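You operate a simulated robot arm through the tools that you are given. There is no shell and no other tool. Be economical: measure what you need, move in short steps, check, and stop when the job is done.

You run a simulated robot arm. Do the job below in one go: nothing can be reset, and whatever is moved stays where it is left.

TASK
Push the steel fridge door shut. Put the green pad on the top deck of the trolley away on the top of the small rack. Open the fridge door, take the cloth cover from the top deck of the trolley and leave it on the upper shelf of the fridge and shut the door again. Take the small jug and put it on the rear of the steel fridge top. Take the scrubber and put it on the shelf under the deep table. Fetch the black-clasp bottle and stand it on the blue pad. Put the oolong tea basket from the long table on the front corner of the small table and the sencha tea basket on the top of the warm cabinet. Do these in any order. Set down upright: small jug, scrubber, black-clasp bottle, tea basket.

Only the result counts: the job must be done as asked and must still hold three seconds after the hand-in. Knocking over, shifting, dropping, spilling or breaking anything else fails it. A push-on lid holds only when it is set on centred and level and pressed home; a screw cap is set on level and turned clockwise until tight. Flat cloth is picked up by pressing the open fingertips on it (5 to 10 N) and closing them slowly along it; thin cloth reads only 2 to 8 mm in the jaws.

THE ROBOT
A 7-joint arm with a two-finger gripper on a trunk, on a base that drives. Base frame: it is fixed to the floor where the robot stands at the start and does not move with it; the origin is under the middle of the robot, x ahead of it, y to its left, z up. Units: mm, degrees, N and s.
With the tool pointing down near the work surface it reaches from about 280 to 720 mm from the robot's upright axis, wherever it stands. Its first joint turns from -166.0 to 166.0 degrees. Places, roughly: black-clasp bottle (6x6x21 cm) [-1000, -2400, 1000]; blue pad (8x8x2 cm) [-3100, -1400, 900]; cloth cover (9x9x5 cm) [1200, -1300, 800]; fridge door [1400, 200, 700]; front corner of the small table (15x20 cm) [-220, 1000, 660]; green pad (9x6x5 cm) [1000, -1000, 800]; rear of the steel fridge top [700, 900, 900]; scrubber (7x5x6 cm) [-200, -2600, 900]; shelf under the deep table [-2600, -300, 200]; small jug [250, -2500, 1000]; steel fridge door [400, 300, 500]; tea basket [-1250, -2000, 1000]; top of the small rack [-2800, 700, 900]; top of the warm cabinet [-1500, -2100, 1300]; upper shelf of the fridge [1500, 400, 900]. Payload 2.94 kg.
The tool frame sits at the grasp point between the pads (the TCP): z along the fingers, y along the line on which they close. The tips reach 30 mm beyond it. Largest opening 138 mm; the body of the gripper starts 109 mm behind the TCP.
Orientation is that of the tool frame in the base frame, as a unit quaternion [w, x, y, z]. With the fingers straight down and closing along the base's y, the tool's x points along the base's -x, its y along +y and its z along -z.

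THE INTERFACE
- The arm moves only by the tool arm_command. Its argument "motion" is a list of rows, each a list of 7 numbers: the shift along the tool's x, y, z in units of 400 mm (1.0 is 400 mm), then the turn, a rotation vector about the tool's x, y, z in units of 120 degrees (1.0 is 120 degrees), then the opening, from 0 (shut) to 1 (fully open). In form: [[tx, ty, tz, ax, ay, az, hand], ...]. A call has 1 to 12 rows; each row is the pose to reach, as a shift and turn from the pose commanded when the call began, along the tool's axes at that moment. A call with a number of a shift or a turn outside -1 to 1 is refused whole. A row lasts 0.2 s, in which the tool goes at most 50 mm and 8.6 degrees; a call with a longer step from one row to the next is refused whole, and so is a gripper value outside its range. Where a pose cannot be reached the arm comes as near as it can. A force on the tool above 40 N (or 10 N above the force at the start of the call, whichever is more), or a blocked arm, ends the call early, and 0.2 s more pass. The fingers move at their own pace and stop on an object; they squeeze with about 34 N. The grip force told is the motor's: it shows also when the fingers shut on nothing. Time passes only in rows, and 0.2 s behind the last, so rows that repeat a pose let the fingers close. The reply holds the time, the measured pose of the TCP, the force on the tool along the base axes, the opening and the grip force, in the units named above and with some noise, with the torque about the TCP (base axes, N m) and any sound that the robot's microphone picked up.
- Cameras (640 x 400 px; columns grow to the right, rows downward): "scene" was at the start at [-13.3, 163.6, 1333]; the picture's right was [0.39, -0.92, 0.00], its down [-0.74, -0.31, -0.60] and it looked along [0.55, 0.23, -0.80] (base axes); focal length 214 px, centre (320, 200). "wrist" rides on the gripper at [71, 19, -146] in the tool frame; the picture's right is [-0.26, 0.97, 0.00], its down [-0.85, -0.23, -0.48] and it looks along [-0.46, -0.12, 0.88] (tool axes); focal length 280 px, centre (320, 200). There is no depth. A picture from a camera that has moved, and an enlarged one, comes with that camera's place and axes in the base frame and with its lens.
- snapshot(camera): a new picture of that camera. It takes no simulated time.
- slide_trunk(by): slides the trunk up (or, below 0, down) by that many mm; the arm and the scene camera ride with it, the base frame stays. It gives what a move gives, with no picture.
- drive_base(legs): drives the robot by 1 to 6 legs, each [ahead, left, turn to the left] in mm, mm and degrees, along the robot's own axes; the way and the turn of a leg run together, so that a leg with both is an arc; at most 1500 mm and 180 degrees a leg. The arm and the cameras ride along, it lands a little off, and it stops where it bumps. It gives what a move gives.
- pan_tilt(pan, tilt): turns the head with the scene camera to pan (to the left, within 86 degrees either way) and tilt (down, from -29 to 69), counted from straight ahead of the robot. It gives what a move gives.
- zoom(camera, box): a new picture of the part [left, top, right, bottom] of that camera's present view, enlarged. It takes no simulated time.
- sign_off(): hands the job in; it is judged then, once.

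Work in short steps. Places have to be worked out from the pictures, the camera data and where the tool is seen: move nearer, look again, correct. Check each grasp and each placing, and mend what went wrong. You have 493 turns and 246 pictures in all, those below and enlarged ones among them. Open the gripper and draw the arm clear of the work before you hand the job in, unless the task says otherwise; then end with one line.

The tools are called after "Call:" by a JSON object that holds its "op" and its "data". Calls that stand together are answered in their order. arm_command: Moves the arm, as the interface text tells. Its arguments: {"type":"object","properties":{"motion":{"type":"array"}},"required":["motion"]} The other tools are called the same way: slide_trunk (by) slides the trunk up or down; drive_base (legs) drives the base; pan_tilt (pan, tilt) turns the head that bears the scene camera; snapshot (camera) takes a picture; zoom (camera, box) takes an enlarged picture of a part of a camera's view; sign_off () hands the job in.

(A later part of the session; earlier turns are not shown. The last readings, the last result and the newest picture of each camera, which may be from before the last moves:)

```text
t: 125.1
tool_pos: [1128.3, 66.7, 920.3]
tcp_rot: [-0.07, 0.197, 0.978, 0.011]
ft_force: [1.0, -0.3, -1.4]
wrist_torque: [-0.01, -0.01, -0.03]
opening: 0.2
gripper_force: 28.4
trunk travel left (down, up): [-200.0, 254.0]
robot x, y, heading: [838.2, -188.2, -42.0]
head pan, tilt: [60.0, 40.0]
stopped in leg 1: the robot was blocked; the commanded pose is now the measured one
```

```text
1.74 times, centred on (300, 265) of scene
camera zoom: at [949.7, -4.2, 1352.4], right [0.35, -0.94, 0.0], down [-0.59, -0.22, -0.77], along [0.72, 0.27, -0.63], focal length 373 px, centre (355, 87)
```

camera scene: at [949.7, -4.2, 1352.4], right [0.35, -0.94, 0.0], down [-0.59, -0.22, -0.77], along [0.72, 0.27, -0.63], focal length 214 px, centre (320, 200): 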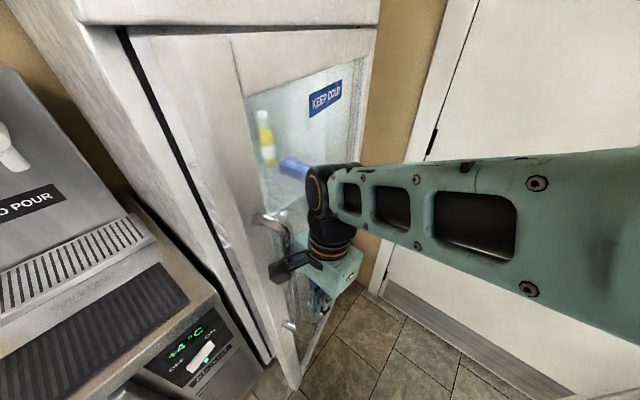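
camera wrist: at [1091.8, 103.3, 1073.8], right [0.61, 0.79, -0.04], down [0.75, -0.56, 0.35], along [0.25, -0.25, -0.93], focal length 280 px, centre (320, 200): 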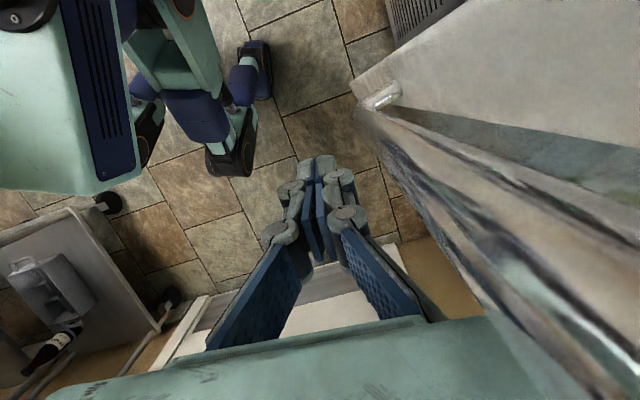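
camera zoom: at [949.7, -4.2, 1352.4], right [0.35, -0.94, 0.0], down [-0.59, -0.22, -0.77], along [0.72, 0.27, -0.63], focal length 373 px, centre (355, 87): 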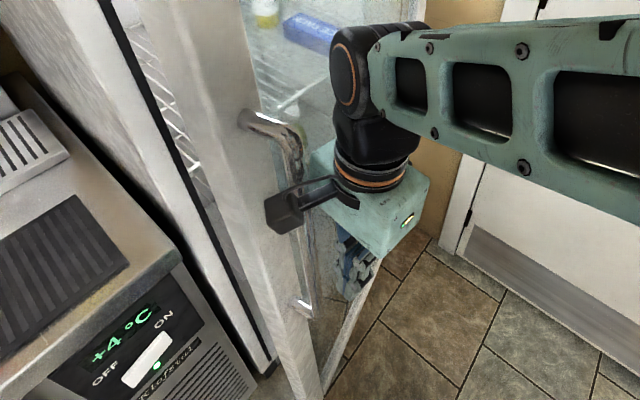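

The wide gripper body and camera mount are wedged against the handle. Back off and turn the hand so its thin side faces the door.

Call:
{"op": "drive_base", "data": {"legs": [[80, -89, 0]]}}

Call:
{"op": "arm_command", "data": {"motion": [[0, 0, 0, 0, 0, -0.07, 0], [0, 0, 0, 0, 0, -0.14, 0], [0, 0, 0, 0, 0, -0.21, 0], [0, 0, 0, 0, 0, -0.28, 0], [0, 0, 0, 0, 0, -0.35, 0], [0, 0, 0, 0, 0, -0.42, 0], [0, 0, 0, 0, 0, -0.49, 0], [0, 0, 0, 0, 0, -0.56, 0], [0, 0, 0, 0, 0, -0.63, 0], [0, 0, 0, 0, 0, -0.7, 0], [0, 0, 0, 0, 0, -0.77, 0]]}}

Call:
{"op": "snapshot", "data": {"camera": "scene"}}

```text
t: 126.6
tool_pos: [1129.8, -53.4, 919.7]
tcp_rot: [-0.07, 0.196, 0.978, 0.01]
ft_force: [-0.1, -0.1, -0.5]
wrist_torque: [0.02, 0.01, -0.04]
opening: 0.0
gripper_force: 27.9
trunk travel left (down, up): [-200.0, 254.0]
robot x, y, heading: [840.0, -308.0, -41.7]
head pan, tilt: [60.0, 40.0]
```

```text
t: 129.0
tool_pos: [1129.7, -51.2, 920.1]
tcp_rot: [-0.041, -0.571, 0.818, 0.058]
ft_force: [-0.3, 0.2, 0.9]
wrist_torque: [-0.03, -0.02, 0.0]
opening: 0.0
gripper_force: 28.7
trunk travel left (down, up): [-200.0, 254.0]
robot x, y, heading: [843.6, -304.6, -41.8]
head pan, tilt: [60.0, 40.0]
```

```text
180 pictures are left
camera scene: at [950.4, -127.3, 1351.3], right [0.31, -0.95, 0.0], down [-0.61, -0.2, -0.77], along [0.73, 0.24, -0.64], focal length 214 px, centre (320, 200)
```

scene: 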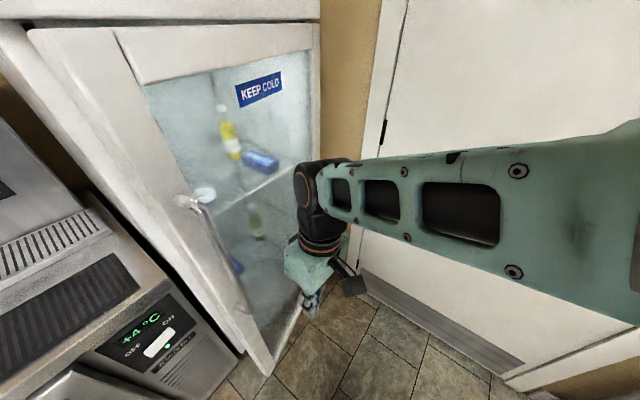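

Thin side now faces the door. Push forward again along +y.

Call:
{"op": "drive_base", "data": {"legs": [[-80, 91, 0], [-77, 90, 0]]}}

Call:
{"op": "snapshot", "data": {"camera": "scene"}}

```text
t: 131.5
tool_pos: [1132.9, 186.0, 920.3]
tcp_rot: [-0.041, -0.569, 0.819, 0.057]
ft_force: [0.2, 0.2, 0.6]
wrist_torque: [0.01, -0.01, 0.0]
opening: 0.1
gripper_force: 28.8
trunk travel left (down, up): [-200.0, 254.0]
robot x, y, heading: [846.0, -71.6, -41.8]
head pan, tilt: [60.0, 40.0]
```

```text
179 pictures are left
camera scene: at [954.9, 111.1, 1351.3], right [0.31, -0.95, 0.0], down [-0.61, -0.2, -0.77], along [0.73, 0.24, -0.64], focal length 214 px, centre (320, 200)
```

scene: 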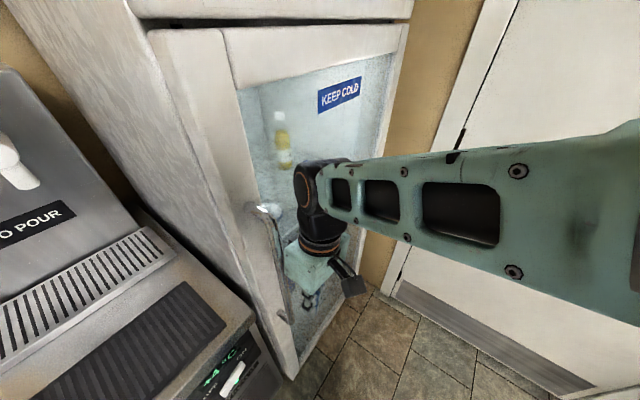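

Nearly closed. Push the last 60 mm in small legs; it stops on force.

Call:
{"op": "drive_base", "data": {"legs": [[-20, 23, 0], [-20, 23, 0]]}}

Call:
{"op": "snapshot", "data": {"camera": "scene"}}

```text
t: 132.4
tool_pos: [1133.2, 200.0, 919.9]
tcp_rot: [-0.043, -0.57, 0.819, 0.055]
ft_force: [-3.5, -6.3, 4.9]
wrist_torque: [1.32, -0.75, 0.16]
opening: 0.1
gripper_force: 28.3
trunk travel left (down, up): [-200.0, 254.0]
robot x, y, heading: [842.2, -49.1, -42.0]
head pan, tilt: [60.0, 40.0]
stopped in leg 1: the force on the tool passed its limit at 52 N (the readings are from after the stop); the commanded pose is now the measured one
```

```text
178 pictures are left
camera scene: at [954.3, 129.3, 1351.5], right [0.31, -0.95, 0.0], down [-0.61, -0.2, -0.77], along [0.73, 0.24, -0.64], focal length 214 px, centre (320, 200)
```

scene: 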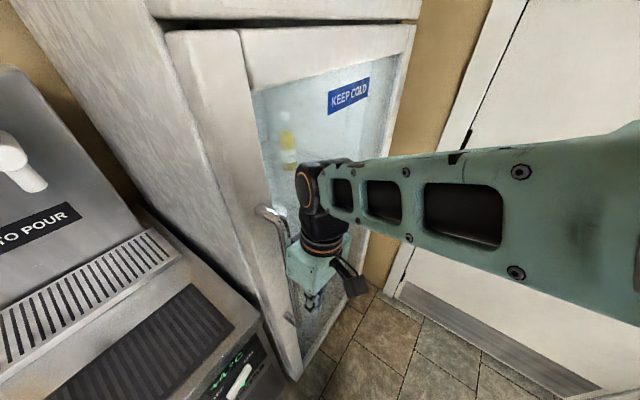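

Stopped at 52 N—likely shut. Back off and inspect.

Call:
{"op": "drive_base", "data": {"legs": [[180, -200, 0]]}}

Call:
{"op": "snapshot", "data": {"camera": "scene"}}

```text
t: 134.8
tool_pos: [1133.3, -67.2, 919.5]
tcp_rot: [-0.044, -0.57, 0.819, 0.055]
ft_force: [-0.2, 0.0, 0.5]
wrist_torque: [-0.02, 0.02, -0.01]
opening: 0.2
gripper_force: 28.3
trunk travel left (down, up): [-200.0, 254.0]
robot x, y, heading: [844.0, -319.9, -42.3]
head pan, tilt: [60.0, 40.0]
```

```text
177 pictures are left
camera scene: at [955.5, -137.7, 1351.3], right [0.31, -0.95, 0.0], down [-0.61, -0.2, -0.77], along [0.73, 0.24, -0.64], focal length 214 px, centre (320, 200)
```

scene: 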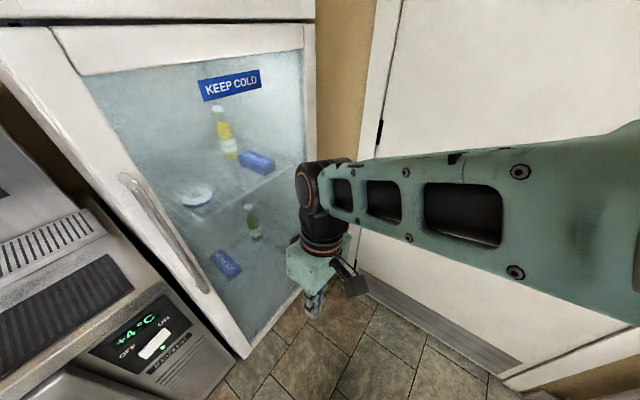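

It looks shut. Check the top and thermometer display.

Call:
{"op": "pan_tilt", "data": {"pan": 75, "tilt": 12}}

Call:
{"op": "snapshot", "data": {"camera": "scene"}}

```text
t: 135.7
tool_pos: [1134.2, -66.8, 920.1]
tcp_rot: [-0.044, -0.57, 0.819, 0.055]
ft_force: [0.9, 0.2, 0.8]
wrist_torque: [-0.05, -0.02, 0.0]
opening: 0.0
gripper_force: 28.8
trunk travel left (down, up): [-200.0, 254.0]
robot x, y, heading: [844.7, -315.3, -42.3]
head pan, tilt: [75.0, 12.0]
```

```text
176 pictures are left
camera scene: at [952.9, -113.2, 1395.6], right [0.54, -0.84, 0.0], down [-0.18, -0.11, -0.98], along [0.82, 0.53, -0.21], focal length 214 px, centre (320, 200)
```

scene: 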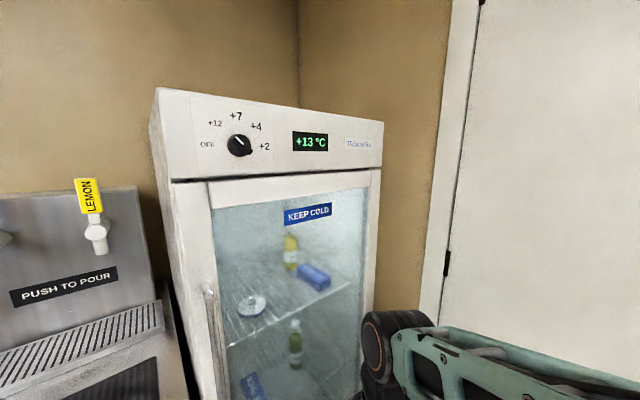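

Temperature is falling (+13), so the fridge is shut. Next the green pad: raise and level the hand, turn so the arm faces the trolley, and approach.

Call:
{"op": "arm_command", "data": {"motion": [[0, 0, -0.12, 0.02, 0, 0, 0.5], [0, 0, -0.24, 0.04, 0, 0, 0.6], [0, 0, -0.36, 0.0667, 0, 0, 0.8], [0, 0, -0.48, 0.0667, 0, 0, 0.8], [0, 0, -0.575, 0.0667, 0, 0, 0.8]]}}

Call:
{"op": "drive_base", "data": {"legs": [[0, 0, -137], [-162, 248, 0]]}}

Call:
{"op": "pan_tilt", "data": {"pan": 75, "tilt": 45}}

Call:
{"op": "snapshot", "data": {"camera": "scene"}}

Call:
{"op": "snapshot", "data": {"camera": "wrist"}}

```text
t: 136.9
tool_pos: [1168.8, -79.6, 1140.4]
tcp_rot: [-0.015, -0.569, 0.822, 0.002]
ft_force: [-0.1, 0.5, 0.1]
wrist_torque: [-0.02, 0.05, -0.02]
opening: 110.4
gripper_force: 0.0
trunk travel left (down, up): [-200.0, 254.0]
robot x, y, heading: [847.1, -323.0, -42.0]
head pan, tilt: [75.0, 12.0]
```

```text
t: 145.3
tool_pos: [932.8, -958.4, 1139.2]
tcp_rot: [-0.003, 0.559, 0.829, 0.014]
ft_force: [0.5, 0.7, 0.3]
wrist_torque: [0.02, 0.0, 0.02]
opening: 110.3
gripper_force: 0.1
trunk travel left (down, up): [-200.0, 254.0]
robot x, y, heading: [1011.6, -563.4, -179.4]
head pan, tilt: [75.0, 12.0]
```

```text
t: 146.3
tool_pos: [931.4, -958.8, 1138.6]
tcp_rot: [-0.002, 0.56, 0.828, 0.017]
ft_force: [0.0, 0.6, 0.1]
wrist_torque: [0.0, -0.03, -0.01]
opening: 110.5
gripper_force: 0.1
trunk travel left (down, up): [-200.0, 254.0]
robot x, y, heading: [1012.9, -563.3, -179.6]
head pan, tilt: [75.0, 45.0]
```

```text
175 pictures are left
camera scene: at [1077.3, -782.0, 1351.2], right [-0.99, 0.16, 0.0], down [0.1, 0.63, -0.77], along [-0.12, -0.76, -0.64], focal length 214 px, centre (320, 200)
```

scene: 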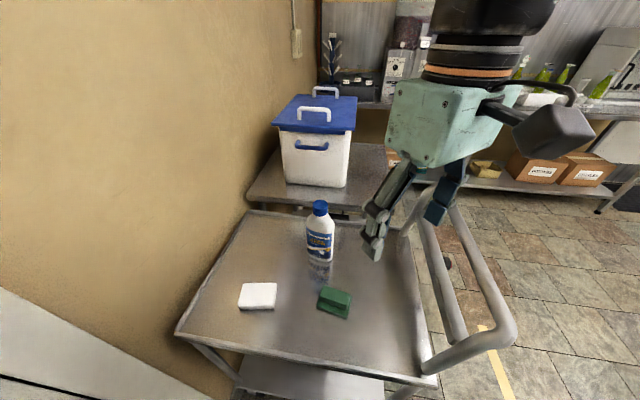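

```text
174 pictures are left
camera wrist: at [920.7, -891.8, 1285.6], right [0.99, 0.11, 0.02], down [0.09, -0.89, 0.45], along [0.07, -0.44, -0.89], focal length 280 px, centre (320, 200)
```

wrist: 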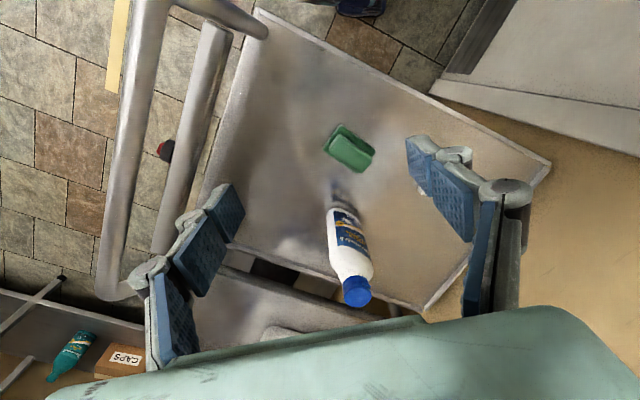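

Pad at about (999,-1023), long axis heading ≈-29°. Yaw the hand to close across its short side and descend to z≈900.

Call:
{"op": "arm_command", "data": {"motion": [[-0.0375, 0.016, 0.1, 0, 0, -0.054, 0.8], [-0.075, 0.033, 0.2, 0, 0, -0.108, 0.8], [-0.1125, 0.049, 0.3, 0, 0, -0.1625, 0.8], [-0.15, 0.065, 0.4, 0, 0, -0.217, 0.8], [-0.1875, 0.082, 0.5, 0, 0, -0.271, 0.8], [-0.225, 0.098, 0.595, 0, 0, -0.325, 0.8]]}}

Call:
{"op": "snapshot", "data": {"camera": "wrist"}}

```text
t: 147.7
tool_pos: [1006.3, -1021.4, 902.2]
tcp_rot: [0.003, 0.249, 0.968, 0.015]
ft_force: [0.3, -0.8, -0.1]
wrist_torque: [0.01, -0.01, 0.02]
opening: 110.2
gripper_force: 0.2
trunk travel left (down, up): [-200.0, 254.0]
robot x, y, heading: [1008.1, -564.4, -179.5]
head pan, tilt: [75.0, 45.0]
```

```text
173 pictures are left
camera wrist: at [952.8, -975.5, 1047.6], right [0.69, 0.72, 0.03], down [0.63, -0.62, 0.47], along [0.35, -0.31, -0.88], focal length 280 px, centre (320, 200)
```

wrist: 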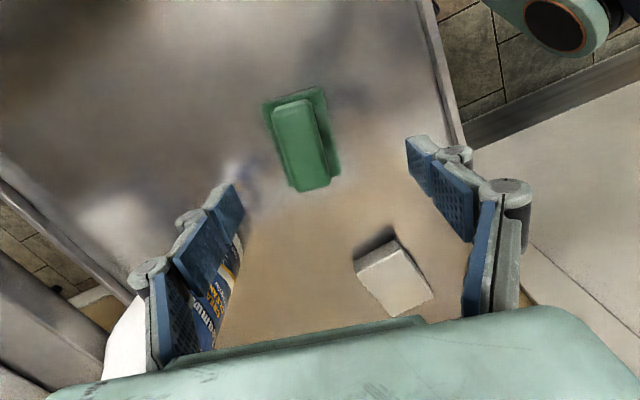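

Alignment is good; shift 12 mm along the closing axis and descend to grip height.

Call:
{"op": "arm_command", "data": {"motion": [[0.003, -0.015, 0.08, 0, 0, 0, 0.8], [0.007, -0.029, 0.16, 0, 0, 0, 0.8], [0.007, -0.029, 0.23, 0, 0, 0, 0.8]]}}

Call:
{"op": "snapshot", "data": {"camera": "wrist"}}

```text
t: 148.5
tool_pos: [999.6, -1027.8, 807.7]
tcp_rot: [0.003, 0.251, 0.968, 0.014]
ft_force: [-1.2, 0.3, 1.0]
wrist_torque: [0.01, 0.0, -0.02]
opening: 110.4
gripper_force: 0.0
trunk travel left (down, up): [-200.0, 254.0]
robot x, y, heading: [1010.2, -563.9, -179.7]
head pan, tilt: [75.0, 45.0]
```

```text
172 pictures are left
camera wrist: at [945.3, -981.5, 953.4], right [0.7, 0.72, 0.03], down [0.63, -0.63, 0.47], along [0.35, -0.31, -0.88], focal length 280 px, centre (320, 200)
```

wrist: 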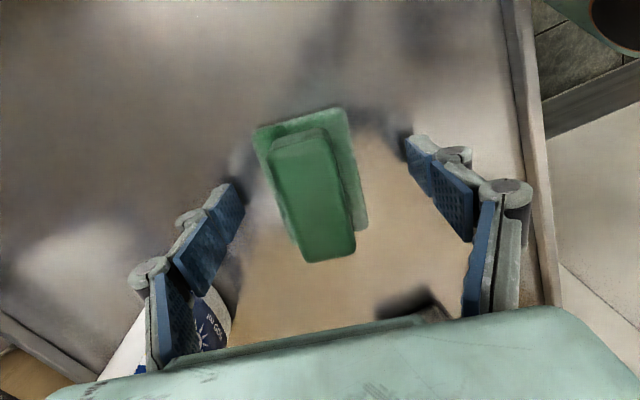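

Pad lies between the fingers; close and lift.

Call:
{"op": "arm_command", "data": {"motion": [[0, 0, 0, 0, 0, 0, 0.6], [0, 0, 0, 0, 0, 0, 0.4], [0, 0, 0, 0, 0, 0, 0.2], [0, 0, 0, 0, 0, 0, 0], [0, 0, 0, 0, 0, 0, 0], [0, 0, -0.08, 0, 0, 0, 0], [0, 0, -0.16, 0, 0, 0, 0]]}}

Call:
{"op": "snapshot", "data": {"camera": "wrist"}}

```text
t: 150.1
tool_pos: [998.7, -1028.0, 870.8]
tcp_rot: [0.002, 0.251, 0.968, 0.017]
ft_force: [-0.1, 0.1, -0.5]
wrist_torque: [0.04, 0.03, -0.01]
opening: 56.8
gripper_force: 34.3
trunk travel left (down, up): [-200.0, 254.0]
robot x, y, heading: [1011.9, -560.9, -179.2]
head pan, tilt: [75.0, 45.0]
```

```text
171 pictures are left
camera wrist: at [943.8, -982.3, 1016.8], right [0.7, 0.72, 0.03], down [0.62, -0.63, 0.46], along [0.35, -0.3, -0.88], focal length 280 px, centre (320, 200)
```

wrist: 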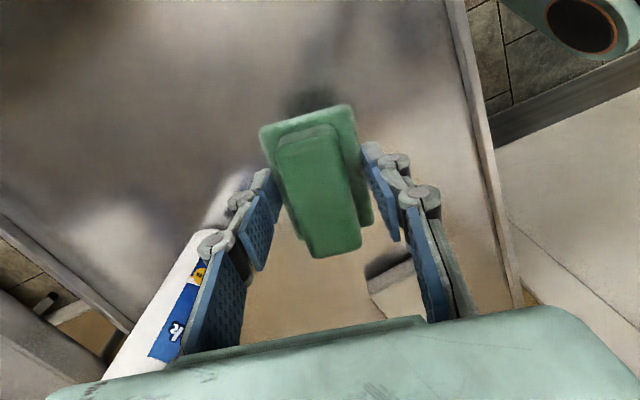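

Held (56.8 mm). Raise high, step away from the trolley and drive toward the rack side of the room.

Call:
{"op": "arm_command", "data": {"motion": [[0, 0, -0.12, 0, 0, 0, 0], [0, 0, -0.24, 0, 0, 0, 0], [0, 0, -0.36, 0, 0, 0, 0], [0, 0, -0.48, 0, 0, 0, 0], [0, 0, -0.6, 0, 0, 0, 0], [0, 0, -0.67, 0, 0, 0, 0]]}}

Call:
{"op": "drive_base", "data": {"legs": [[0, -260, 0], [1500, 0, 0], [500, 0, 0]]}}

Call:
{"op": "pan_tilt", "data": {"pan": 0, "tilt": 25}}

Call:
{"op": "snapshot", "data": {"camera": "scene"}}

```text
t: 151.5
tool_pos: [994.8, -1037.1, 1140.1]
tcp_rot: [0.002, 0.25, 0.968, 0.014]
ft_force: [-0.5, 0.6, -0.3]
wrist_torque: [0.01, 0.01, -0.01]
opening: 56.6
gripper_force: 33.9
trunk travel left (down, up): [-200.0, 254.0]
robot x, y, heading: [1009.7, -564.6, -179.3]
head pan, tilt: [75.0, 45.0]
```

```text
t: 164.0
tool_pos: [-1008.8, -814.5, 1140.5]
tcp_rot: [0.002, 0.241, 0.97, 0.015]
ft_force: [-1.0, 0.7, 0.1]
wrist_torque: [0.01, 0.02, 0.01]
opening: 56.7
gripper_force: 33.3
trunk travel left (down, up): [-200.0, 254.0]
robot x, y, heading: [-1005.6, -340.7, -178.0]
head pan, tilt: [75.0, 45.0]
```

```text
t: 165.5
tool_pos: [-1008.3, -813.2, 1140.4]
tcp_rot: [0.002, 0.241, 0.97, 0.015]
ft_force: [-0.4, -0.2, -0.2]
wrist_torque: [-0.01, -0.01, -0.02]
opening: 56.8
gripper_force: 33.8
trunk travel left (down, up): [-200.0, 254.0]
robot x, y, heading: [-1001.5, -342.0, -178.3]
head pan, tilt: [0.0, 25.0]
```

```text
170 pictures are left
camera scene: at [-1010.8, -476.2, 1374.6], right [-0.03, 1.0, 0.0], down [0.42, 0.01, -0.91], along [-0.91, -0.03, -0.42], focal length 214 px, centre (320, 200)
```

scene: 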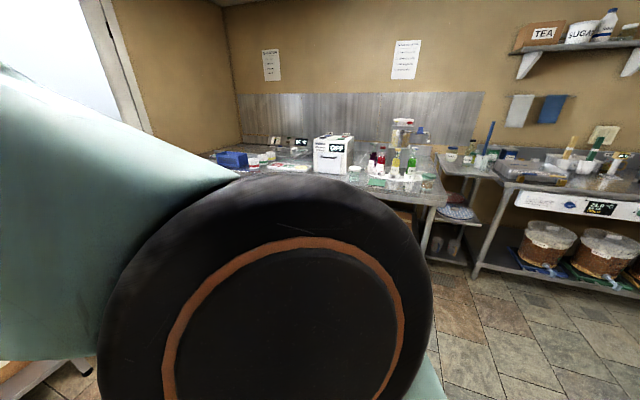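

The small rack should be around pixel (466,164). Zoom there.

Call:
{"op": "zoom", "data": {"camera": "scene", "box": [380, 100, 640, 280]}}

```text
2.22 times, centred on (510, 190) of scene
camera zoom: at [-1010.8, -476.2, 1374.6], right [-0.03, 1.0, 0.0], down [0.42, 0.01, -0.91], along [-0.91, -0.03, -0.42], focal length 477 px, centre (-102, 222)
```

zoom: 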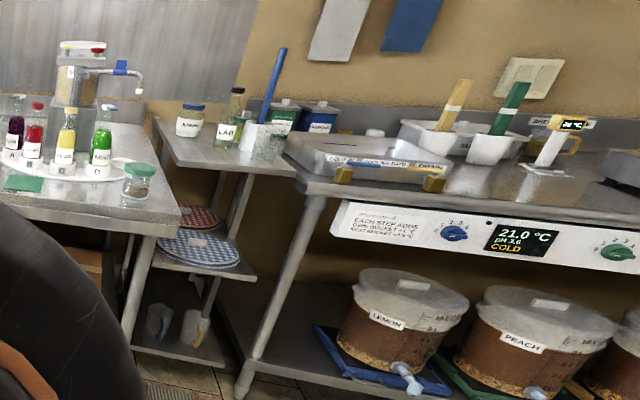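

The rack top has jars at the back and free space in front. Drive nearer: to about (-1750,480).

Call:
{"op": "drive_base", "data": {"legs": [[724, -844, 0]]}}

Call:
{"op": "pan_tilt", "data": {"pan": -10, "tilt": 35}}

Call:
{"op": "snapshot", "data": {"camera": "scene"}}

```text
t: 173.2
tool_pos: [-1763.0, 6.4, 1139.8]
tcp_rot: [0.001, 0.244, 0.97, 0.014]
ft_force: [-0.4, 0.5, 0.1]
wrist_torque: [-0.04, 0.0, -0.01]
opening: 56.7
gripper_force: 34.2
trunk travel left (down, up): [-200.0, 254.0]
robot x, y, heading: [-1754.4, 482.8, -178.4]
head pan, tilt: [0.0, 25.0]
```

```text
t: 174.0
tool_pos: [-1761.5, 6.8, 1140.6]
tcp_rot: [0.002, 0.243, 0.97, 0.015]
ft_force: [-0.3, -0.9, -0.3]
wrist_torque: [0.03, -0.04, -0.01]
opening: 56.8
gripper_force: 34.1
trunk travel left (down, up): [-200.0, 254.0]
robot x, y, heading: [-1751.5, 484.4, -178.6]
head pan, tilt: [-10.0, 35.0]
```

```text
168 pictures are left
camera scene: at [-1758.8, 359.6, 1358.9], right [0.15, 0.99, 0.0], down [0.57, -0.08, -0.82], along [-0.81, 0.12, -0.57], focal length 214 px, centre (320, 200)
```

scene: 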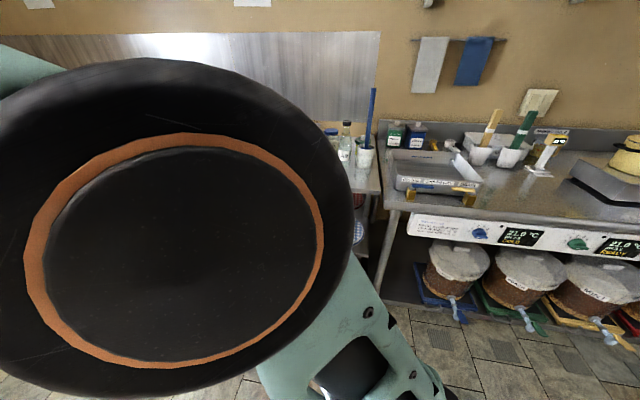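

The shoulder blocks the view. Turn the robot so the arm side faces the rack.

Call:
{"op": "drive_base", "data": {"legs": [[-80, 0, 0], [0, 0, -95]]}}

Call:
{"op": "pan_tilt", "data": {"pan": 80, "tilt": 35}}

Call:
{"op": "snapshot", "data": {"camera": "scene"}}

```text
t: 179.0
tool_pos: [-2146.8, 522.8, 1139.3]
tcp_rot: [0.013, 0.875, 0.483, 0.009]
ft_force: [-0.7, -0.4, -0.1]
wrist_torque: [0.0, -0.03, -0.01]
opening: 56.7
gripper_force: 34.1
trunk travel left (down, up): [-200.0, 254.0]
robot x, y, heading: [-1675.8, 482.5, 87.9]
head pan, tilt: [-10.0, 35.0]
```

```text
t: 180.7
tool_pos: [-2146.4, 522.8, 1141.0]
tcp_rot: [0.012, 0.875, 0.484, 0.009]
ft_force: [0.2, 1.1, -0.2]
wrist_torque: [0.02, -0.05, -0.03]
opening: 56.5
gripper_force: 34.5
trunk travel left (down, up): [-200.0, 254.0]
robot x, y, heading: [-1674.4, 480.9, 87.8]
head pan, tilt: [80.0, 35.0]
```

```text
167 pictures are left
camera scene: at [-1900.4, 426.4, 1358.8], right [0.22, 0.98, 0.0], down [0.56, -0.12, -0.82], along [-0.8, 0.18, -0.57], focal length 214 px, centre (320, 200)
```

scene: 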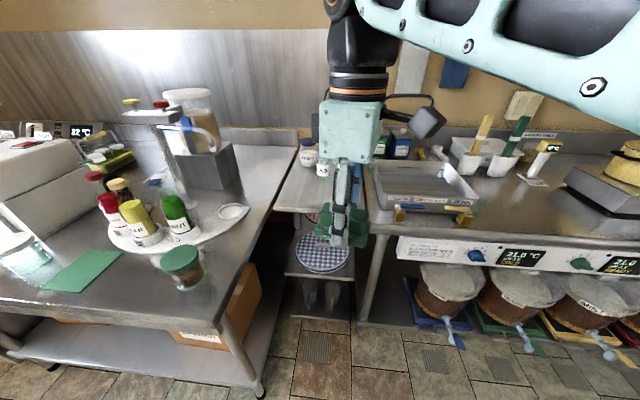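

Rack top front edge ≈(-2558,402)→(-2456,719); I aim for (-2650,605). Drive in beside the deep table's corner.

Call:
{"op": "drive_base", "data": {"legs": [[96, 200, -8], [0, 197, -8]]}}

Call:
{"op": "snapshot", "data": {"camera": "scene"}}

Call:
{"op": "snapshot", "data": {"camera": "wrist"}}

```text
t: 185.0
tool_pos: [-2495.6, 819.7, 1140.2]
tcp_rot: [0.013, 0.934, 0.357, 0.007]
ft_force: [0.2, -0.5, -1.5]
wrist_torque: [0.0, -0.01, -0.02]
opening: 56.9
gripper_force: 34.1
trunk travel left (down, up): [-200.0, 254.0]
robot x, y, heading: [-2053.1, 650.4, 71.1]
head pan, tilt: [80.0, 35.0]
```

```text
166 pictures are left
camera scene: at [-2285.8, 657.7, 1358.8], right [0.48, 0.88, 0.0], down [0.5, -0.27, -0.82], along [-0.72, 0.39, -0.57], focal length 214 px, centre (320, 200)
```

scene: 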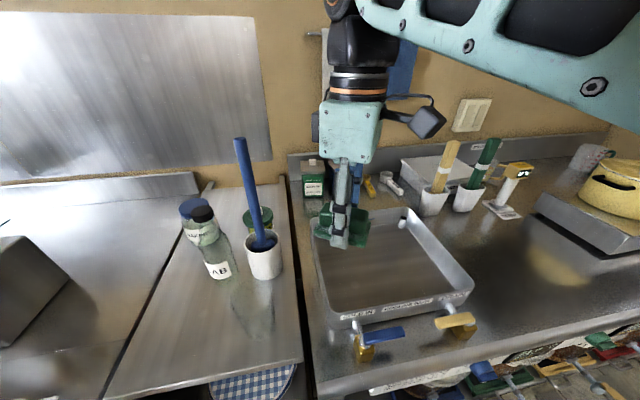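

```text
165 pictures are left
camera wrist: at [-2431.9, 853.9, 1286.5], right [0.45, -0.89, 0.03], down [-0.8, -0.38, 0.47], along [-0.41, -0.23, -0.88], focal length 280 px, centre (320, 200)
```

wrist: 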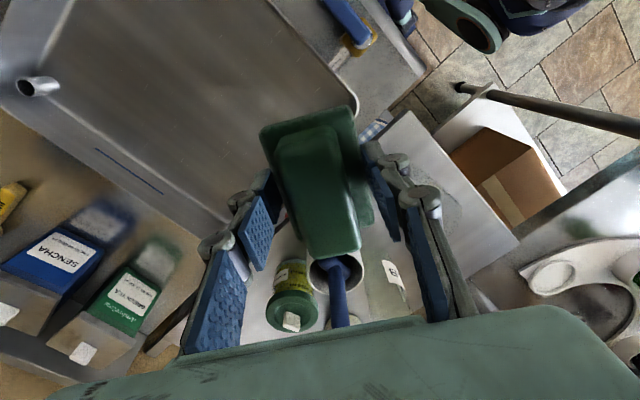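

Check for a transparent glass on the rack's front area.

Call:
{"op": "zoom", "data": {"camera": "scene", "box": [90, 180, 330, 400]}}

```text
1.82 times, centred on (210, 290) of scene
camera zoom: at [-2285.8, 657.7, 1358.8], right [0.48, 0.88, 0.0], down [0.5, -0.27, -0.82], along [-0.72, 0.39, -0.57], focal length 390 px, centre (520, 36)
```

zoom: 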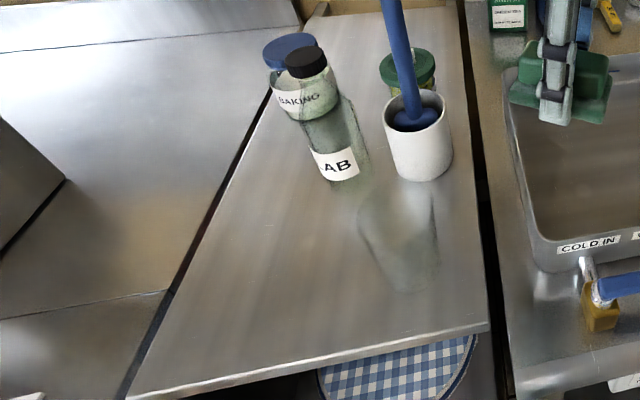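

There's a clear beaker at ≈(-2537,643); a free spot is at (-2603,523). Move there with a detour that keeps off the tall stick.

Call:
{"op": "arm_command", "data": {"motion": [[-0.053, 0.102, 0, 0, 0, -0.03, 0], [-0.107, 0.205, 0, 0, 0, -0.06, 0], [-0.16, 0.307, 0, 0, 0, -0.09, 0], [-0.215, 0.41, 0, 0, 0, -0.12, 0], [-0.31, 0.403, 0, 0, 0, -0.15, 0], [-0.41, 0.396, 0, 0, 0, -0.18, 0], [-0.505, 0.39, 0, 0, 0, -0.21, 0], [-0.6, 0.382, 0, 0, 0, -0.24, 0], [-0.695, 0.375, 0, 0, 0, -0.25, 0]]}}

Call:
{"op": "snapshot", "data": {"camera": "wrist"}}

Call:
{"op": "snapshot", "data": {"camera": "scene"}}

```text
t: 185.8
tool_pos: [-2481.1, 739.8, 1085.5]
tcp_rot: [0.098, 0.908, 0.407, 0.033]
ft_force: [0.8, 0.0, 1.0]
wrist_torque: [-0.03, 0.07, -0.02]
opening: 56.9
gripper_force: 33.6
trunk travel left (down, up): [-200.0, 254.0]
robot x, y, heading: [-2051.4, 649.0, 71.4]
head pan, tilt: [80.0, 35.0]
stopped in row 3: the arm was blocked; the commanded pose is now the measured one
```

```text
163 pictures are left
camera wrist: at [-2439.0, 800.2, 1229.9], right [0.53, -0.82, 0.2], down [-0.8, -0.41, 0.43], along [-0.27, -0.39, -0.88], focal length 280 px, centre (320, 200)
```

wrist: 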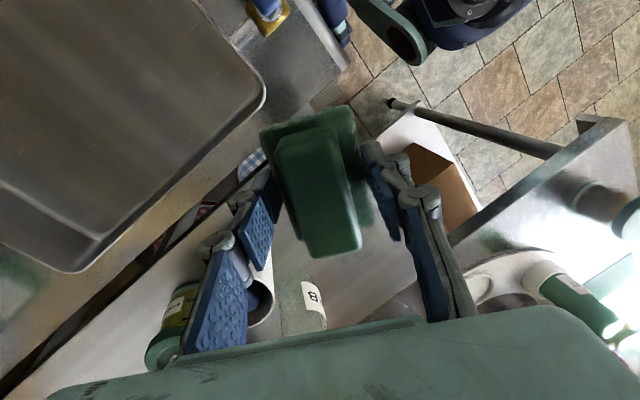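

```text
162 pictures are left
camera scene: at [-2285.8, 654.2, 1354.3], right [0.44, 0.9, 0.0], down [0.55, -0.27, -0.79], along [-0.71, 0.34, -0.62], focal length 214 px, centre (320, 200)
```

scene: 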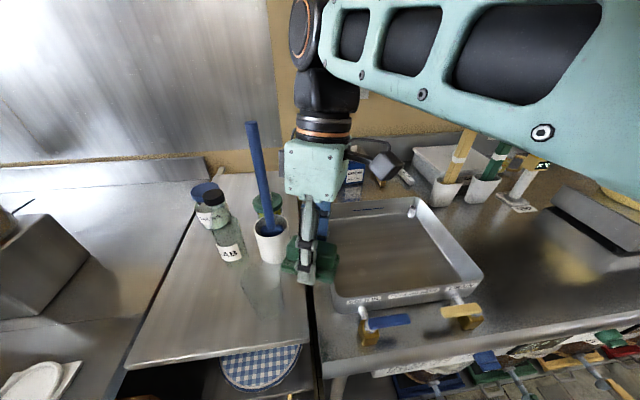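

The wrist yaw hit a limit in that direction; turn the hand the other way (closing across the rack's width) while moving to the waypoint.

Call:
{"op": "arm_command", "data": {"motion": [[-0.022, 0.035, -0.01, 0.0116, -0.006, 0.069, 0], [-0.044, 0.07, -0.02, 0.023, -0.012, 0.1375, 0], [-0.066, 0.105, -0.03, 0.035, -0.018, 0.206, 0], [-0.088, 0.14, -0.04, 0.046, -0.0245, 0.275, 0], [-0.11, 0.175, -0.05, 0.058, -0.031, 0.344, 0], [-0.13, 0.21, -0.06, 0.07, -0.037, 0.4125, 0], [-0.153, 0.245, -0.07, 0.081, -0.043, 0.481, 0], [-0.175, 0.28, -0.08, 0.093, -0.049, 0.55, 0]]}}

Call:
{"op": "snapshot", "data": {"camera": "scene"}}

```text
t: 186.7
tool_pos: [-2479.0, 719.0, 1055.4]
tcp_rot: [0.123, 0.979, 0.151, 0.066]
ft_force: [0.8, 0.6, -0.6]
wrist_torque: [-0.03, 0.02, -0.03]
opening: 56.8
gripper_force: 33.8
trunk travel left (down, up): [-200.0, 254.0]
robot x, y, heading: [-2052.2, 649.6, 71.4]
head pan, tilt: [80.0, 35.0]
stopped in row 4: the arm was blocked; the commanded pose is now the measured one
```

```text
161 pictures are left
camera scene: at [-2286.7, 652.5, 1354.5], right [0.42, 0.91, 0.0], down [0.56, -0.26, -0.79], along [-0.72, 0.33, -0.61], focal length 214 px, centre (320, 200)
```

scene: 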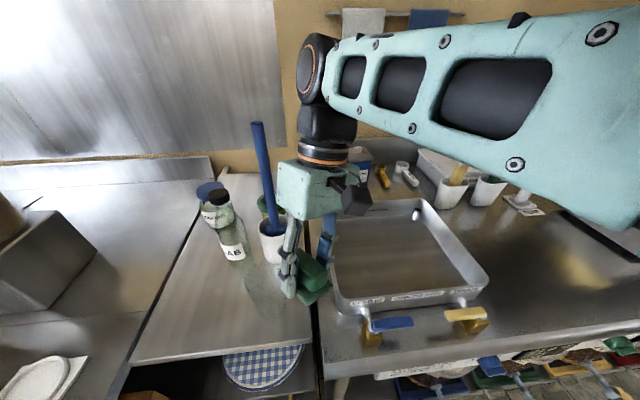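

Blocked again, probably the forearm against the head. Raise and draw the hand back toward the robot, away from the stick.

Call:
{"op": "arm_command", "data": {"motion": [[0.05, 0.03, -0.06, 0, 0, 0, 0], [0.1, 0.06, -0.12, 0, 0, 0, 0], [0.16, 0.1, -0.19, 0, 0, 0, 0]]}}

Call:
{"op": "drive_base", "data": {"legs": [[0, -350, 0]]}}

Call:
{"op": "snapshot", "data": {"camera": "scene"}}

```text
t: 187.7
tool_pos: [-2429.6, 736.1, 1112.3]
tcp_rot: [0.174, 0.969, 0.147, 0.096]
ft_force: [-0.1, -0.4, -0.8]
wrist_torque: [-0.01, 0.03, 0.0]
opening: 56.8
gripper_force: 34.3
trunk travel left (down, up): [-200.0, 254.0]
robot x, y, heading: [-2051.3, 648.0, 71.5]
head pan, tilt: [80.0, 35.0]
stopped in row 3: the arm was blocked; the commanded pose is now the measured one
```

```text
t: 191.4
tool_pos: [-2093.8, 625.1, 1112.1]
tcp_rot: [0.175, 0.969, 0.145, 0.095]
ft_force: [-1.0, -1.4, -1.0]
wrist_torque: [0.0, 0.01, 0.01]
opening: 56.6
gripper_force: 33.5
trunk travel left (down, up): [-200.0, 254.0]
robot x, y, heading: [-1719.9, 533.6, 71.2]
head pan, tilt: [80.0, 35.0]
```

```text
160 pictures are left
camera scene: at [-1951.6, 545.4, 1358.8], right [0.48, 0.88, 0.0], down [0.5, -0.28, -0.82], along [-0.72, 0.39, -0.57], focal length 214 px, centre (320, 200)
```

scene: 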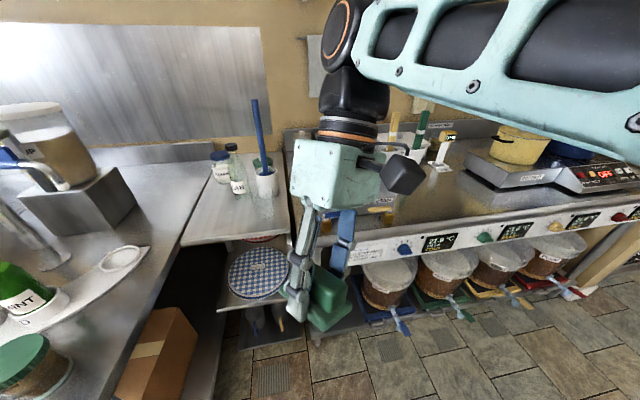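

Swing the arm back toward the robot's front-left with the hand level, in the open area.

Call:
{"op": "arm_command", "data": {"motion": [[0.067, -0.0565, -0.0205, 0.01, -0.018, 0.0665, 0], [0.134, -0.113, -0.041, 0.0205, -0.036, 0.133, 0], [0.2, -0.17, -0.0615, 0.031, -0.054, 0.2, 0], [0.268, -0.226, -0.082, 0.041, -0.072, 0.266, 0], [0.335, -0.2825, -0.1025, 0.051, -0.0905, 0.333, 0], [0.4, -0.34, -0.123, 0.0615, -0.1086, 0.4, 0], [0.47, -0.3955, -0.1435, 0.072, -0.1267, 0.466, 0], [0.536, -0.452, -0.164, 0.082, -0.145, 0.532, 0], [0.603, -0.5085, -0.1845, 0.092, -0.163, 0.599, 0], [0.67, -0.565, -0.205, 0.1025, -0.181, 0.6655, 0]]}}

Call:
{"op": "snapshot", "data": {"camera": "scene"}}

```text
t: 193.6
tool_pos: [-1917.0, 935.2, 1141.1]
tcp_rot: [0.0, 0.848, -0.531, 0.0]
ft_force: [-0.6, 0.3, 0.0]
wrist_torque: [-0.01, -0.01, -0.03]
opening: 56.8
gripper_force: 34.6
trunk travel left (down, up): [-200.0, 254.0]
robot x, y, heading: [-1721.4, 534.2, 71.2]
head pan, tilt: [80.0, 35.0]
```

```text
159 pictures are left
camera scene: at [-1951.6, 545.6, 1358.8], right [0.48, 0.88, 0.0], down [0.5, -0.28, -0.82], along [-0.72, 0.39, -0.57], focal length 214 px, centre (320, 200)
```

scene: 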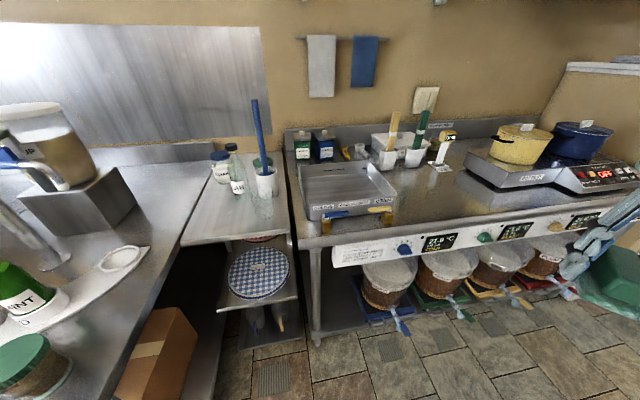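

Turn left 64° so the arm points at the rack naturally, then drive in.

Call:
{"op": "drive_base", "data": {"legs": [[0, 0, 64], [276, 156, 0]]}}

Call:
{"op": "pan_tilt", "data": {"pan": 45, "tilt": 45}}

Call:
{"op": "snapshot", "data": {"camera": "scene"}}

Call:
{"op": "snapshot", "data": {"camera": "wrist"}}

```text
t: 198.5
tool_pos: [-2471.7, 627.7, 1141.1]
tcp_rot: [-0.001, 1.0, -0.007, 0.001]
ft_force: [0.6, -0.4, -0.4]
wrist_torque: [0.02, 0.0, -0.01]
opening: 56.8
gripper_force: 33.8
trunk travel left (down, up): [-200.0, 254.0]
robot x, y, heading: [-2025.4, 626.3, 134.3]
head pan, tilt: [80.0, 35.0]
```

```text
t: 199.5
tool_pos: [-2471.3, 627.9, 1140.5]
tcp_rot: [0.0, 1.0, -0.008, 0.0]
ft_force: [-0.5, -0.3, 0.1]
wrist_torque: [0.01, 0.01, 0.0]
opening: 56.7
gripper_force: 34.4
trunk travel left (down, up): [-200.0, 254.0]
robot x, y, heading: [-2025.8, 622.2, 134.4]
head pan, tilt: [45.0, 45.0]
```

```text
158 pictures are left
camera scene: at [-2148.1, 473.6, 1344.0], right [0.01, 1.0, 0.0], down [0.71, -0.01, -0.71], along [-0.71, 0.01, -0.71], focal length 214 px, centre (320, 200)
```

scene: 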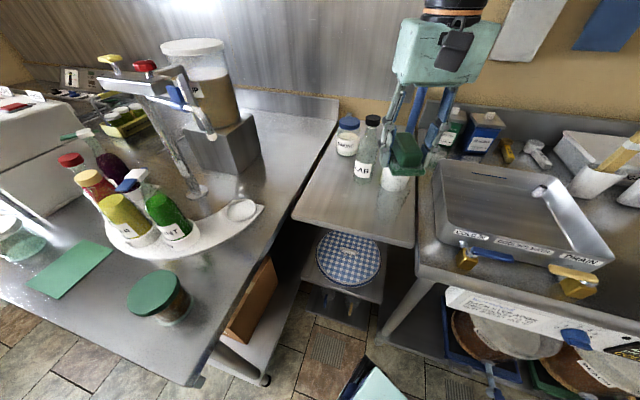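

```text
157 pictures are left
camera wrist: at [-2400.3, 606.4, 1286.5], right [-0.28, -0.96, 0.0], down [-0.85, 0.24, 0.48], along [-0.46, 0.13, -0.88], focal length 280 px, centre (320, 200)
```

wrist: 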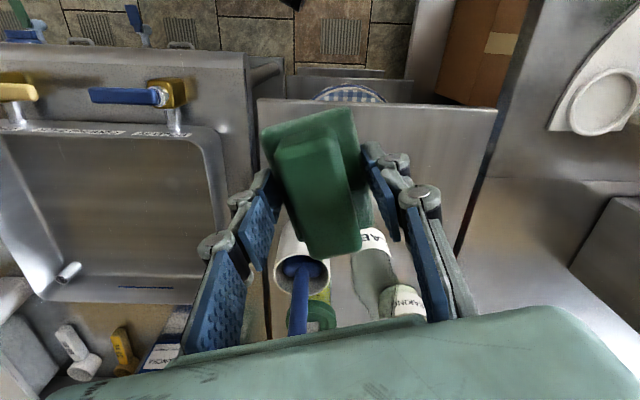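

Clear view. Move over the free front-left part of the rack top and lower to z≈965.

Call:
{"op": "arm_command", "data": {"motion": [[-0.07, 0.055, 0, 0, 0, 0, 0], [-0.14, 0.11, 0, 0, 0, 0, 0], [-0.21, 0.165, 0, 0, 0, 0, 0], [-0.28, 0.22, 0, 0, 0, 0, 0], [-0.343, 0.275, 0, 0, 0, 0, 0], [-0.343, 0.275, 0.11, 0, 0, 0, 0], [-0.343, 0.275, 0.22, 0, 0, 0, 0], [-0.343, 0.275, 0.33, 0, 0, 0, 0], [-0.343, 0.275, 0.44, 0, 0, 0, 0]]}}

Call:
{"op": "snapshot", "data": {"camera": "wrist"}}

Call:
{"op": "snapshot", "data": {"camera": "scene"}}

```text
t: 201.5
tool_pos: [-2608.9, 519.2, 963.6]
tcp_rot: [0.0, 1.0, -0.007, 0.001]
ft_force: [0.0, 0.1, 1.4]
wrist_torque: [-0.01, 0.02, 0.05]
opening: 56.9
gripper_force: 34.2
out of reach, approached as far as the arm can: row 5
trunk travel left (down, up): [-200.0, 254.0]
robot x, y, heading: [-2028.3, 627.3, 134.5]
head pan, tilt: [45.0, 45.0]
```

```text
156 pictures are left
camera wrist: at [-2538.5, 498.7, 1108.9], right [-0.28, -0.96, 0.0], down [-0.85, 0.24, 0.48], along [-0.46, 0.13, -0.88], focal length 280 px, centre (320, 200)
```

wrist: 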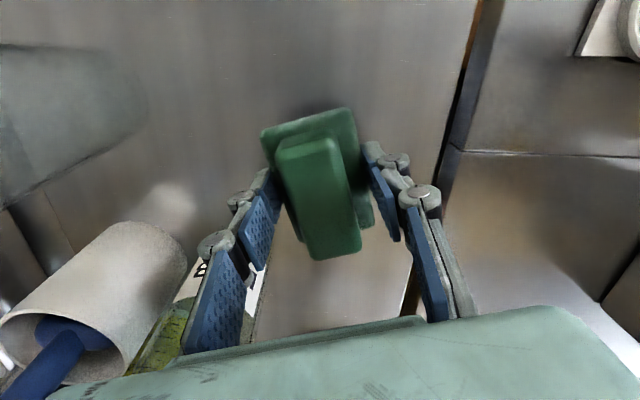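

```text
155 pictures are left
camera scene: at [-2148.2, 473.7, 1344.0], right [0.01, 1.0, 0.0], down [0.71, -0.01, -0.71], along [-0.71, 0.01, -0.71], focal length 214 px, centre (320, 200)
```

scene: 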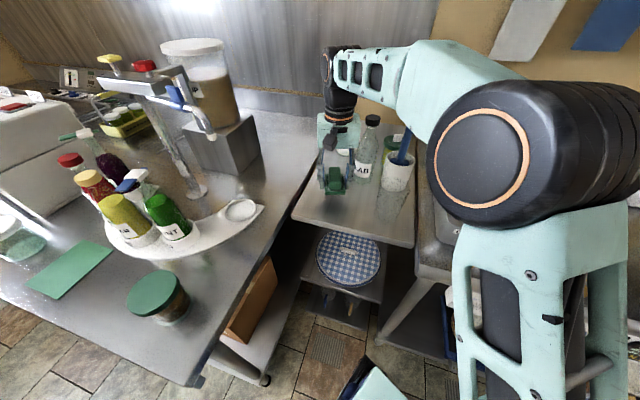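

Position is good. Lower in small steps feeling for contact.

Call:
{"op": "arm_command", "data": {"motion": [[0, 0, 0.04, 0, 0, 0, 0], [0, 0, 0.07, 0, 0, 0, 0], [0, 0, 0.085, 0, 0, 0, 0], [0, 0, 0.1, 0, 0, 0, 0]]}}

```text
t: 202.5
tool_pos: [-2609.0, 519.9, 929.1]
tcp_rot: [0.001, 1.0, -0.009, -0.005]
ft_force: [-2.6, 0.5, 25.6]
wrist_torque: [-0.1, -0.75, 0.0]
opening: 56.7
gripper_force: 33.8
trunk travel left (down, up): [-200.0, 254.0]
robot x, y, heading: [-2023.3, 623.7, 134.3]
head pan, tilt: [45.0, 45.0]
```

Contact (26 N). Relax a few mm, open, and rise.

Call:
{"op": "arm_command", "data": {"motion": [[0, 0, -0.004, 0, 0, 0, 0], [0, 0, -0.004, 0, 0, 0, 0.5], [0, 0, -0.004, 0, 0, 0, 0.6], [0, 0, -0.004, 0, 0, 0, 0.6], [0, 0, -0.06, 0, 0, 0, 0.6], [0, 0, -0.16, 0, 0, 0, 0.6], [0, 0, -0.27, 0, 0, 0, 0.6], [0, 0, -0.38, 0, 0, 0, 0.6]]}}

Call:
{"op": "snapshot", "data": {"camera": "wrist"}}

```text
t: 204.3
tool_pos: [-2609.7, 518.6, 1078.2]
tcp_rot: [0.001, 1.0, -0.008, 0.001]
ft_force: [-0.6, -0.2, 0.1]
wrist_torque: [-0.03, 0.0, -0.03]
opening: 82.7
gripper_force: 0.1
trunk travel left (down, up): [-200.0, 254.0]
robot x, y, heading: [-2026.8, 625.0, 134.3]
head pan, tilt: [45.0, 45.0]
```

```text
154 pictures are left
camera wrist: at [-2539.4, 497.8, 1223.9], right [-0.28, -0.96, 0.0], down [-0.85, 0.24, 0.47], along [-0.46, 0.13, -0.88], focal length 280 px, centre (320, 200)
```

wrist: 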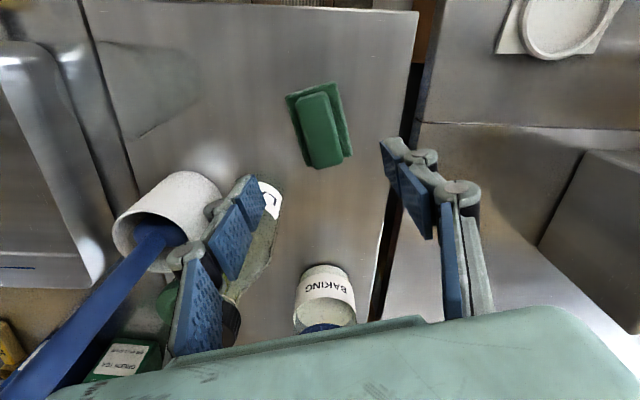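

Green pad sits on the rack top. Retract and verify with the scene camera.

Call:
{"op": "arm_command", "data": {"motion": [[0, 0, -0.1, 0, 0, 0, 0.6], [0.1, -0.06, -0.15, 0, 0, 0, 0.6], [0.2, -0.12, -0.15, 0, 0, 0, 0.6], [0.3, -0.18, -0.15, 0, 0, 0, 0.6], [0.4, -0.24, -0.15, 0, 0, 0, 0.6]]}}

Call:
{"op": "snapshot", "data": {"camera": "scene"}}

```text
refused: row 2 steps farther than a row can; nothing moved
```

```text
153 pictures are left
camera scene: at [-2148.1, 473.6, 1344.0], right [0.01, 1.0, 0.0], down [0.71, -0.01, -0.71], along [-0.71, 0.01, -0.71], focal length 214 px, centre (320, 200)
```

scene: 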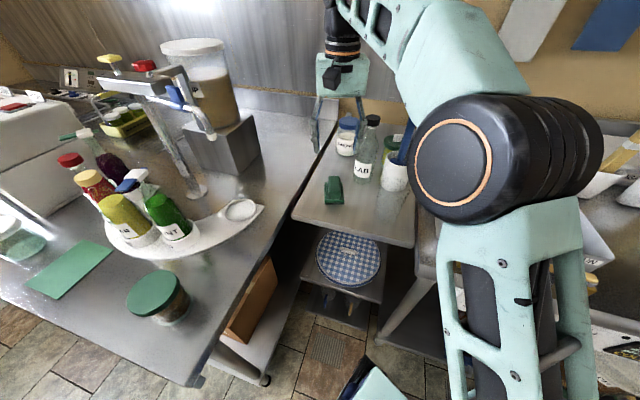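

Pad is in place and everything stands. Retract the arm in legal steps, then back away.

Call:
{"op": "arm_command", "data": {"motion": [[0, 0, -0.1, 0, 0, 0, 0.6], [0.09, -0.05, -0.12, 0, 0, 0, 0.6], [0.18, -0.1, -0.14, 0, 0, 0, 0.6], [0.27, -0.15, -0.14, 0, 0, 0, 0.6], [0.36, -0.2, -0.14, 0, 0, 0, 0.6]]}}

Call:
{"op": "drive_base", "data": {"legs": [[-350, -150, 0], [0, 0, 50]]}}

Call:
{"op": "pan_tilt", "data": {"pan": 30, "tilt": 40}}

Call:
{"op": "snapshot", "data": {"camera": "scene"}}

```text
t: 205.5
tool_pos: [-2462.6, 597.2, 1132.6]
tcp_rot: [0.0, 1.0, -0.008, 0.001]
ft_force: [0.0, 0.2, 0.1]
wrist_torque: [0.01, -0.01, -0.01]
opening: 83.0
gripper_force: 0.0
trunk travel left (down, up): [-200.0, 254.0]
robot x, y, heading: [-2023.4, 623.4, 134.3]
head pan, tilt: [45.0, 45.0]
```

```text
t: 210.1
tool_pos: [-1936.7, 127.8, 1132.6]
tcp_rot: [0.001, 0.911, 0.413, 0.001]
ft_force: [-0.7, -0.5, 0.3]
wrist_torque: [-0.02, 0.02, 0.01]
opening: 82.8
gripper_force: 0.1
trunk travel left (down, up): [-200.0, 254.0]
robot x, y, heading: [-1673.5, 482.5, -175.9]
head pan, tilt: [45.0, 45.0]
```

```text
t: 210.9
tool_pos: [-1937.6, 128.6, 1132.4]
tcp_rot: [0.0, 0.911, 0.412, 0.0]
ft_force: [-0.7, -0.2, 0.4]
wrist_torque: [-0.01, -0.03, 0.03]
opening: 82.8
gripper_force: 0.0
trunk travel left (down, up): [-200.0, 254.0]
robot x, y, heading: [-1675.1, 480.4, -175.9]
head pan, tilt: [30.0, 40.0]
```

```text
152 pictures are left
camera scene: at [-1656.6, 303.8, 1351.3], right [-0.56, 0.83, 0.0], down [0.53, 0.36, -0.77], along [-0.63, -0.43, -0.64], focal length 214 px, centre (320, 200)
```

scene: 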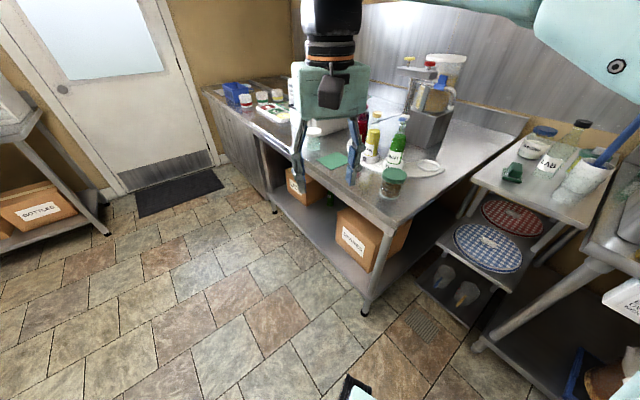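

Good overview of the deep table's shelf: free space in its front middle. Now head to the long table: translate to about (-150,-1600), arm side facing it.

Call:
{"op": "drive_base", "data": {"legs": [[0, 0, 19], [-280, 1270, 0], [-280, 1270, 0]]}}

Call:
{"op": "pan_tilt", "data": {"pan": 50, "tilt": 30}}

Call:
{"op": "snapshot", "data": {"camera": "scene"}}

```text
t: 234.3
tool_pos: [-320.1, -2065.5, 1133.1]
tcp_rot: [0.0, 0.834, 0.552, 0.0]
ft_force: [-0.5, 0.7, -0.1]
wrist_torque: [-0.02, -0.02, 0.03]
opening: 82.9
gripper_force: 0.1
trunk travel left (down, up): [-200.0, 254.0]
robot x, y, heading: [-176.8, -1649.6, -157.7]
head pan, tilt: [30.0, 40.0]
```

```text
t: 235.1
tool_pos: [-318.8, -2065.7, 1133.5]
tcp_rot: [-0.001, 0.834, 0.552, 0.001]
ft_force: [0.1, 0.4, 0.3]
wrist_torque: [0.04, -0.03, 0.0]
opening: 82.8
gripper_force: 0.1
trunk travel left (down, up): [-200.0, 254.0]
robot x, y, heading: [-178.7, -1646.9, -157.7]
head pan, tilt: [50.0, 30.0]
```

```text
151 pictures are left
camera scene: at [-82.5, -1829.7, 1366.6], right [-0.95, 0.3, 0.0], down [0.15, 0.48, -0.87], along [-0.26, -0.82, -0.5], focal length 214 px, centre (320, 200)
```

scene: 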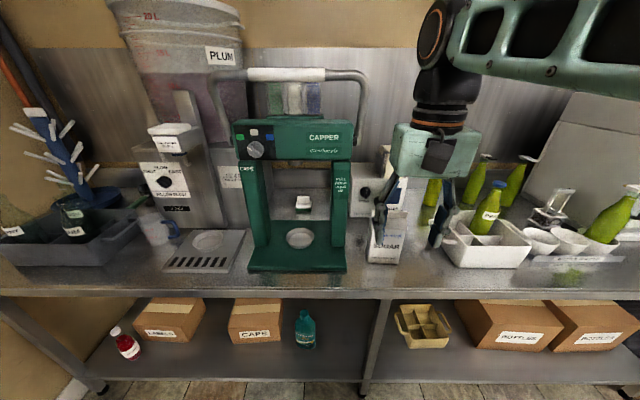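

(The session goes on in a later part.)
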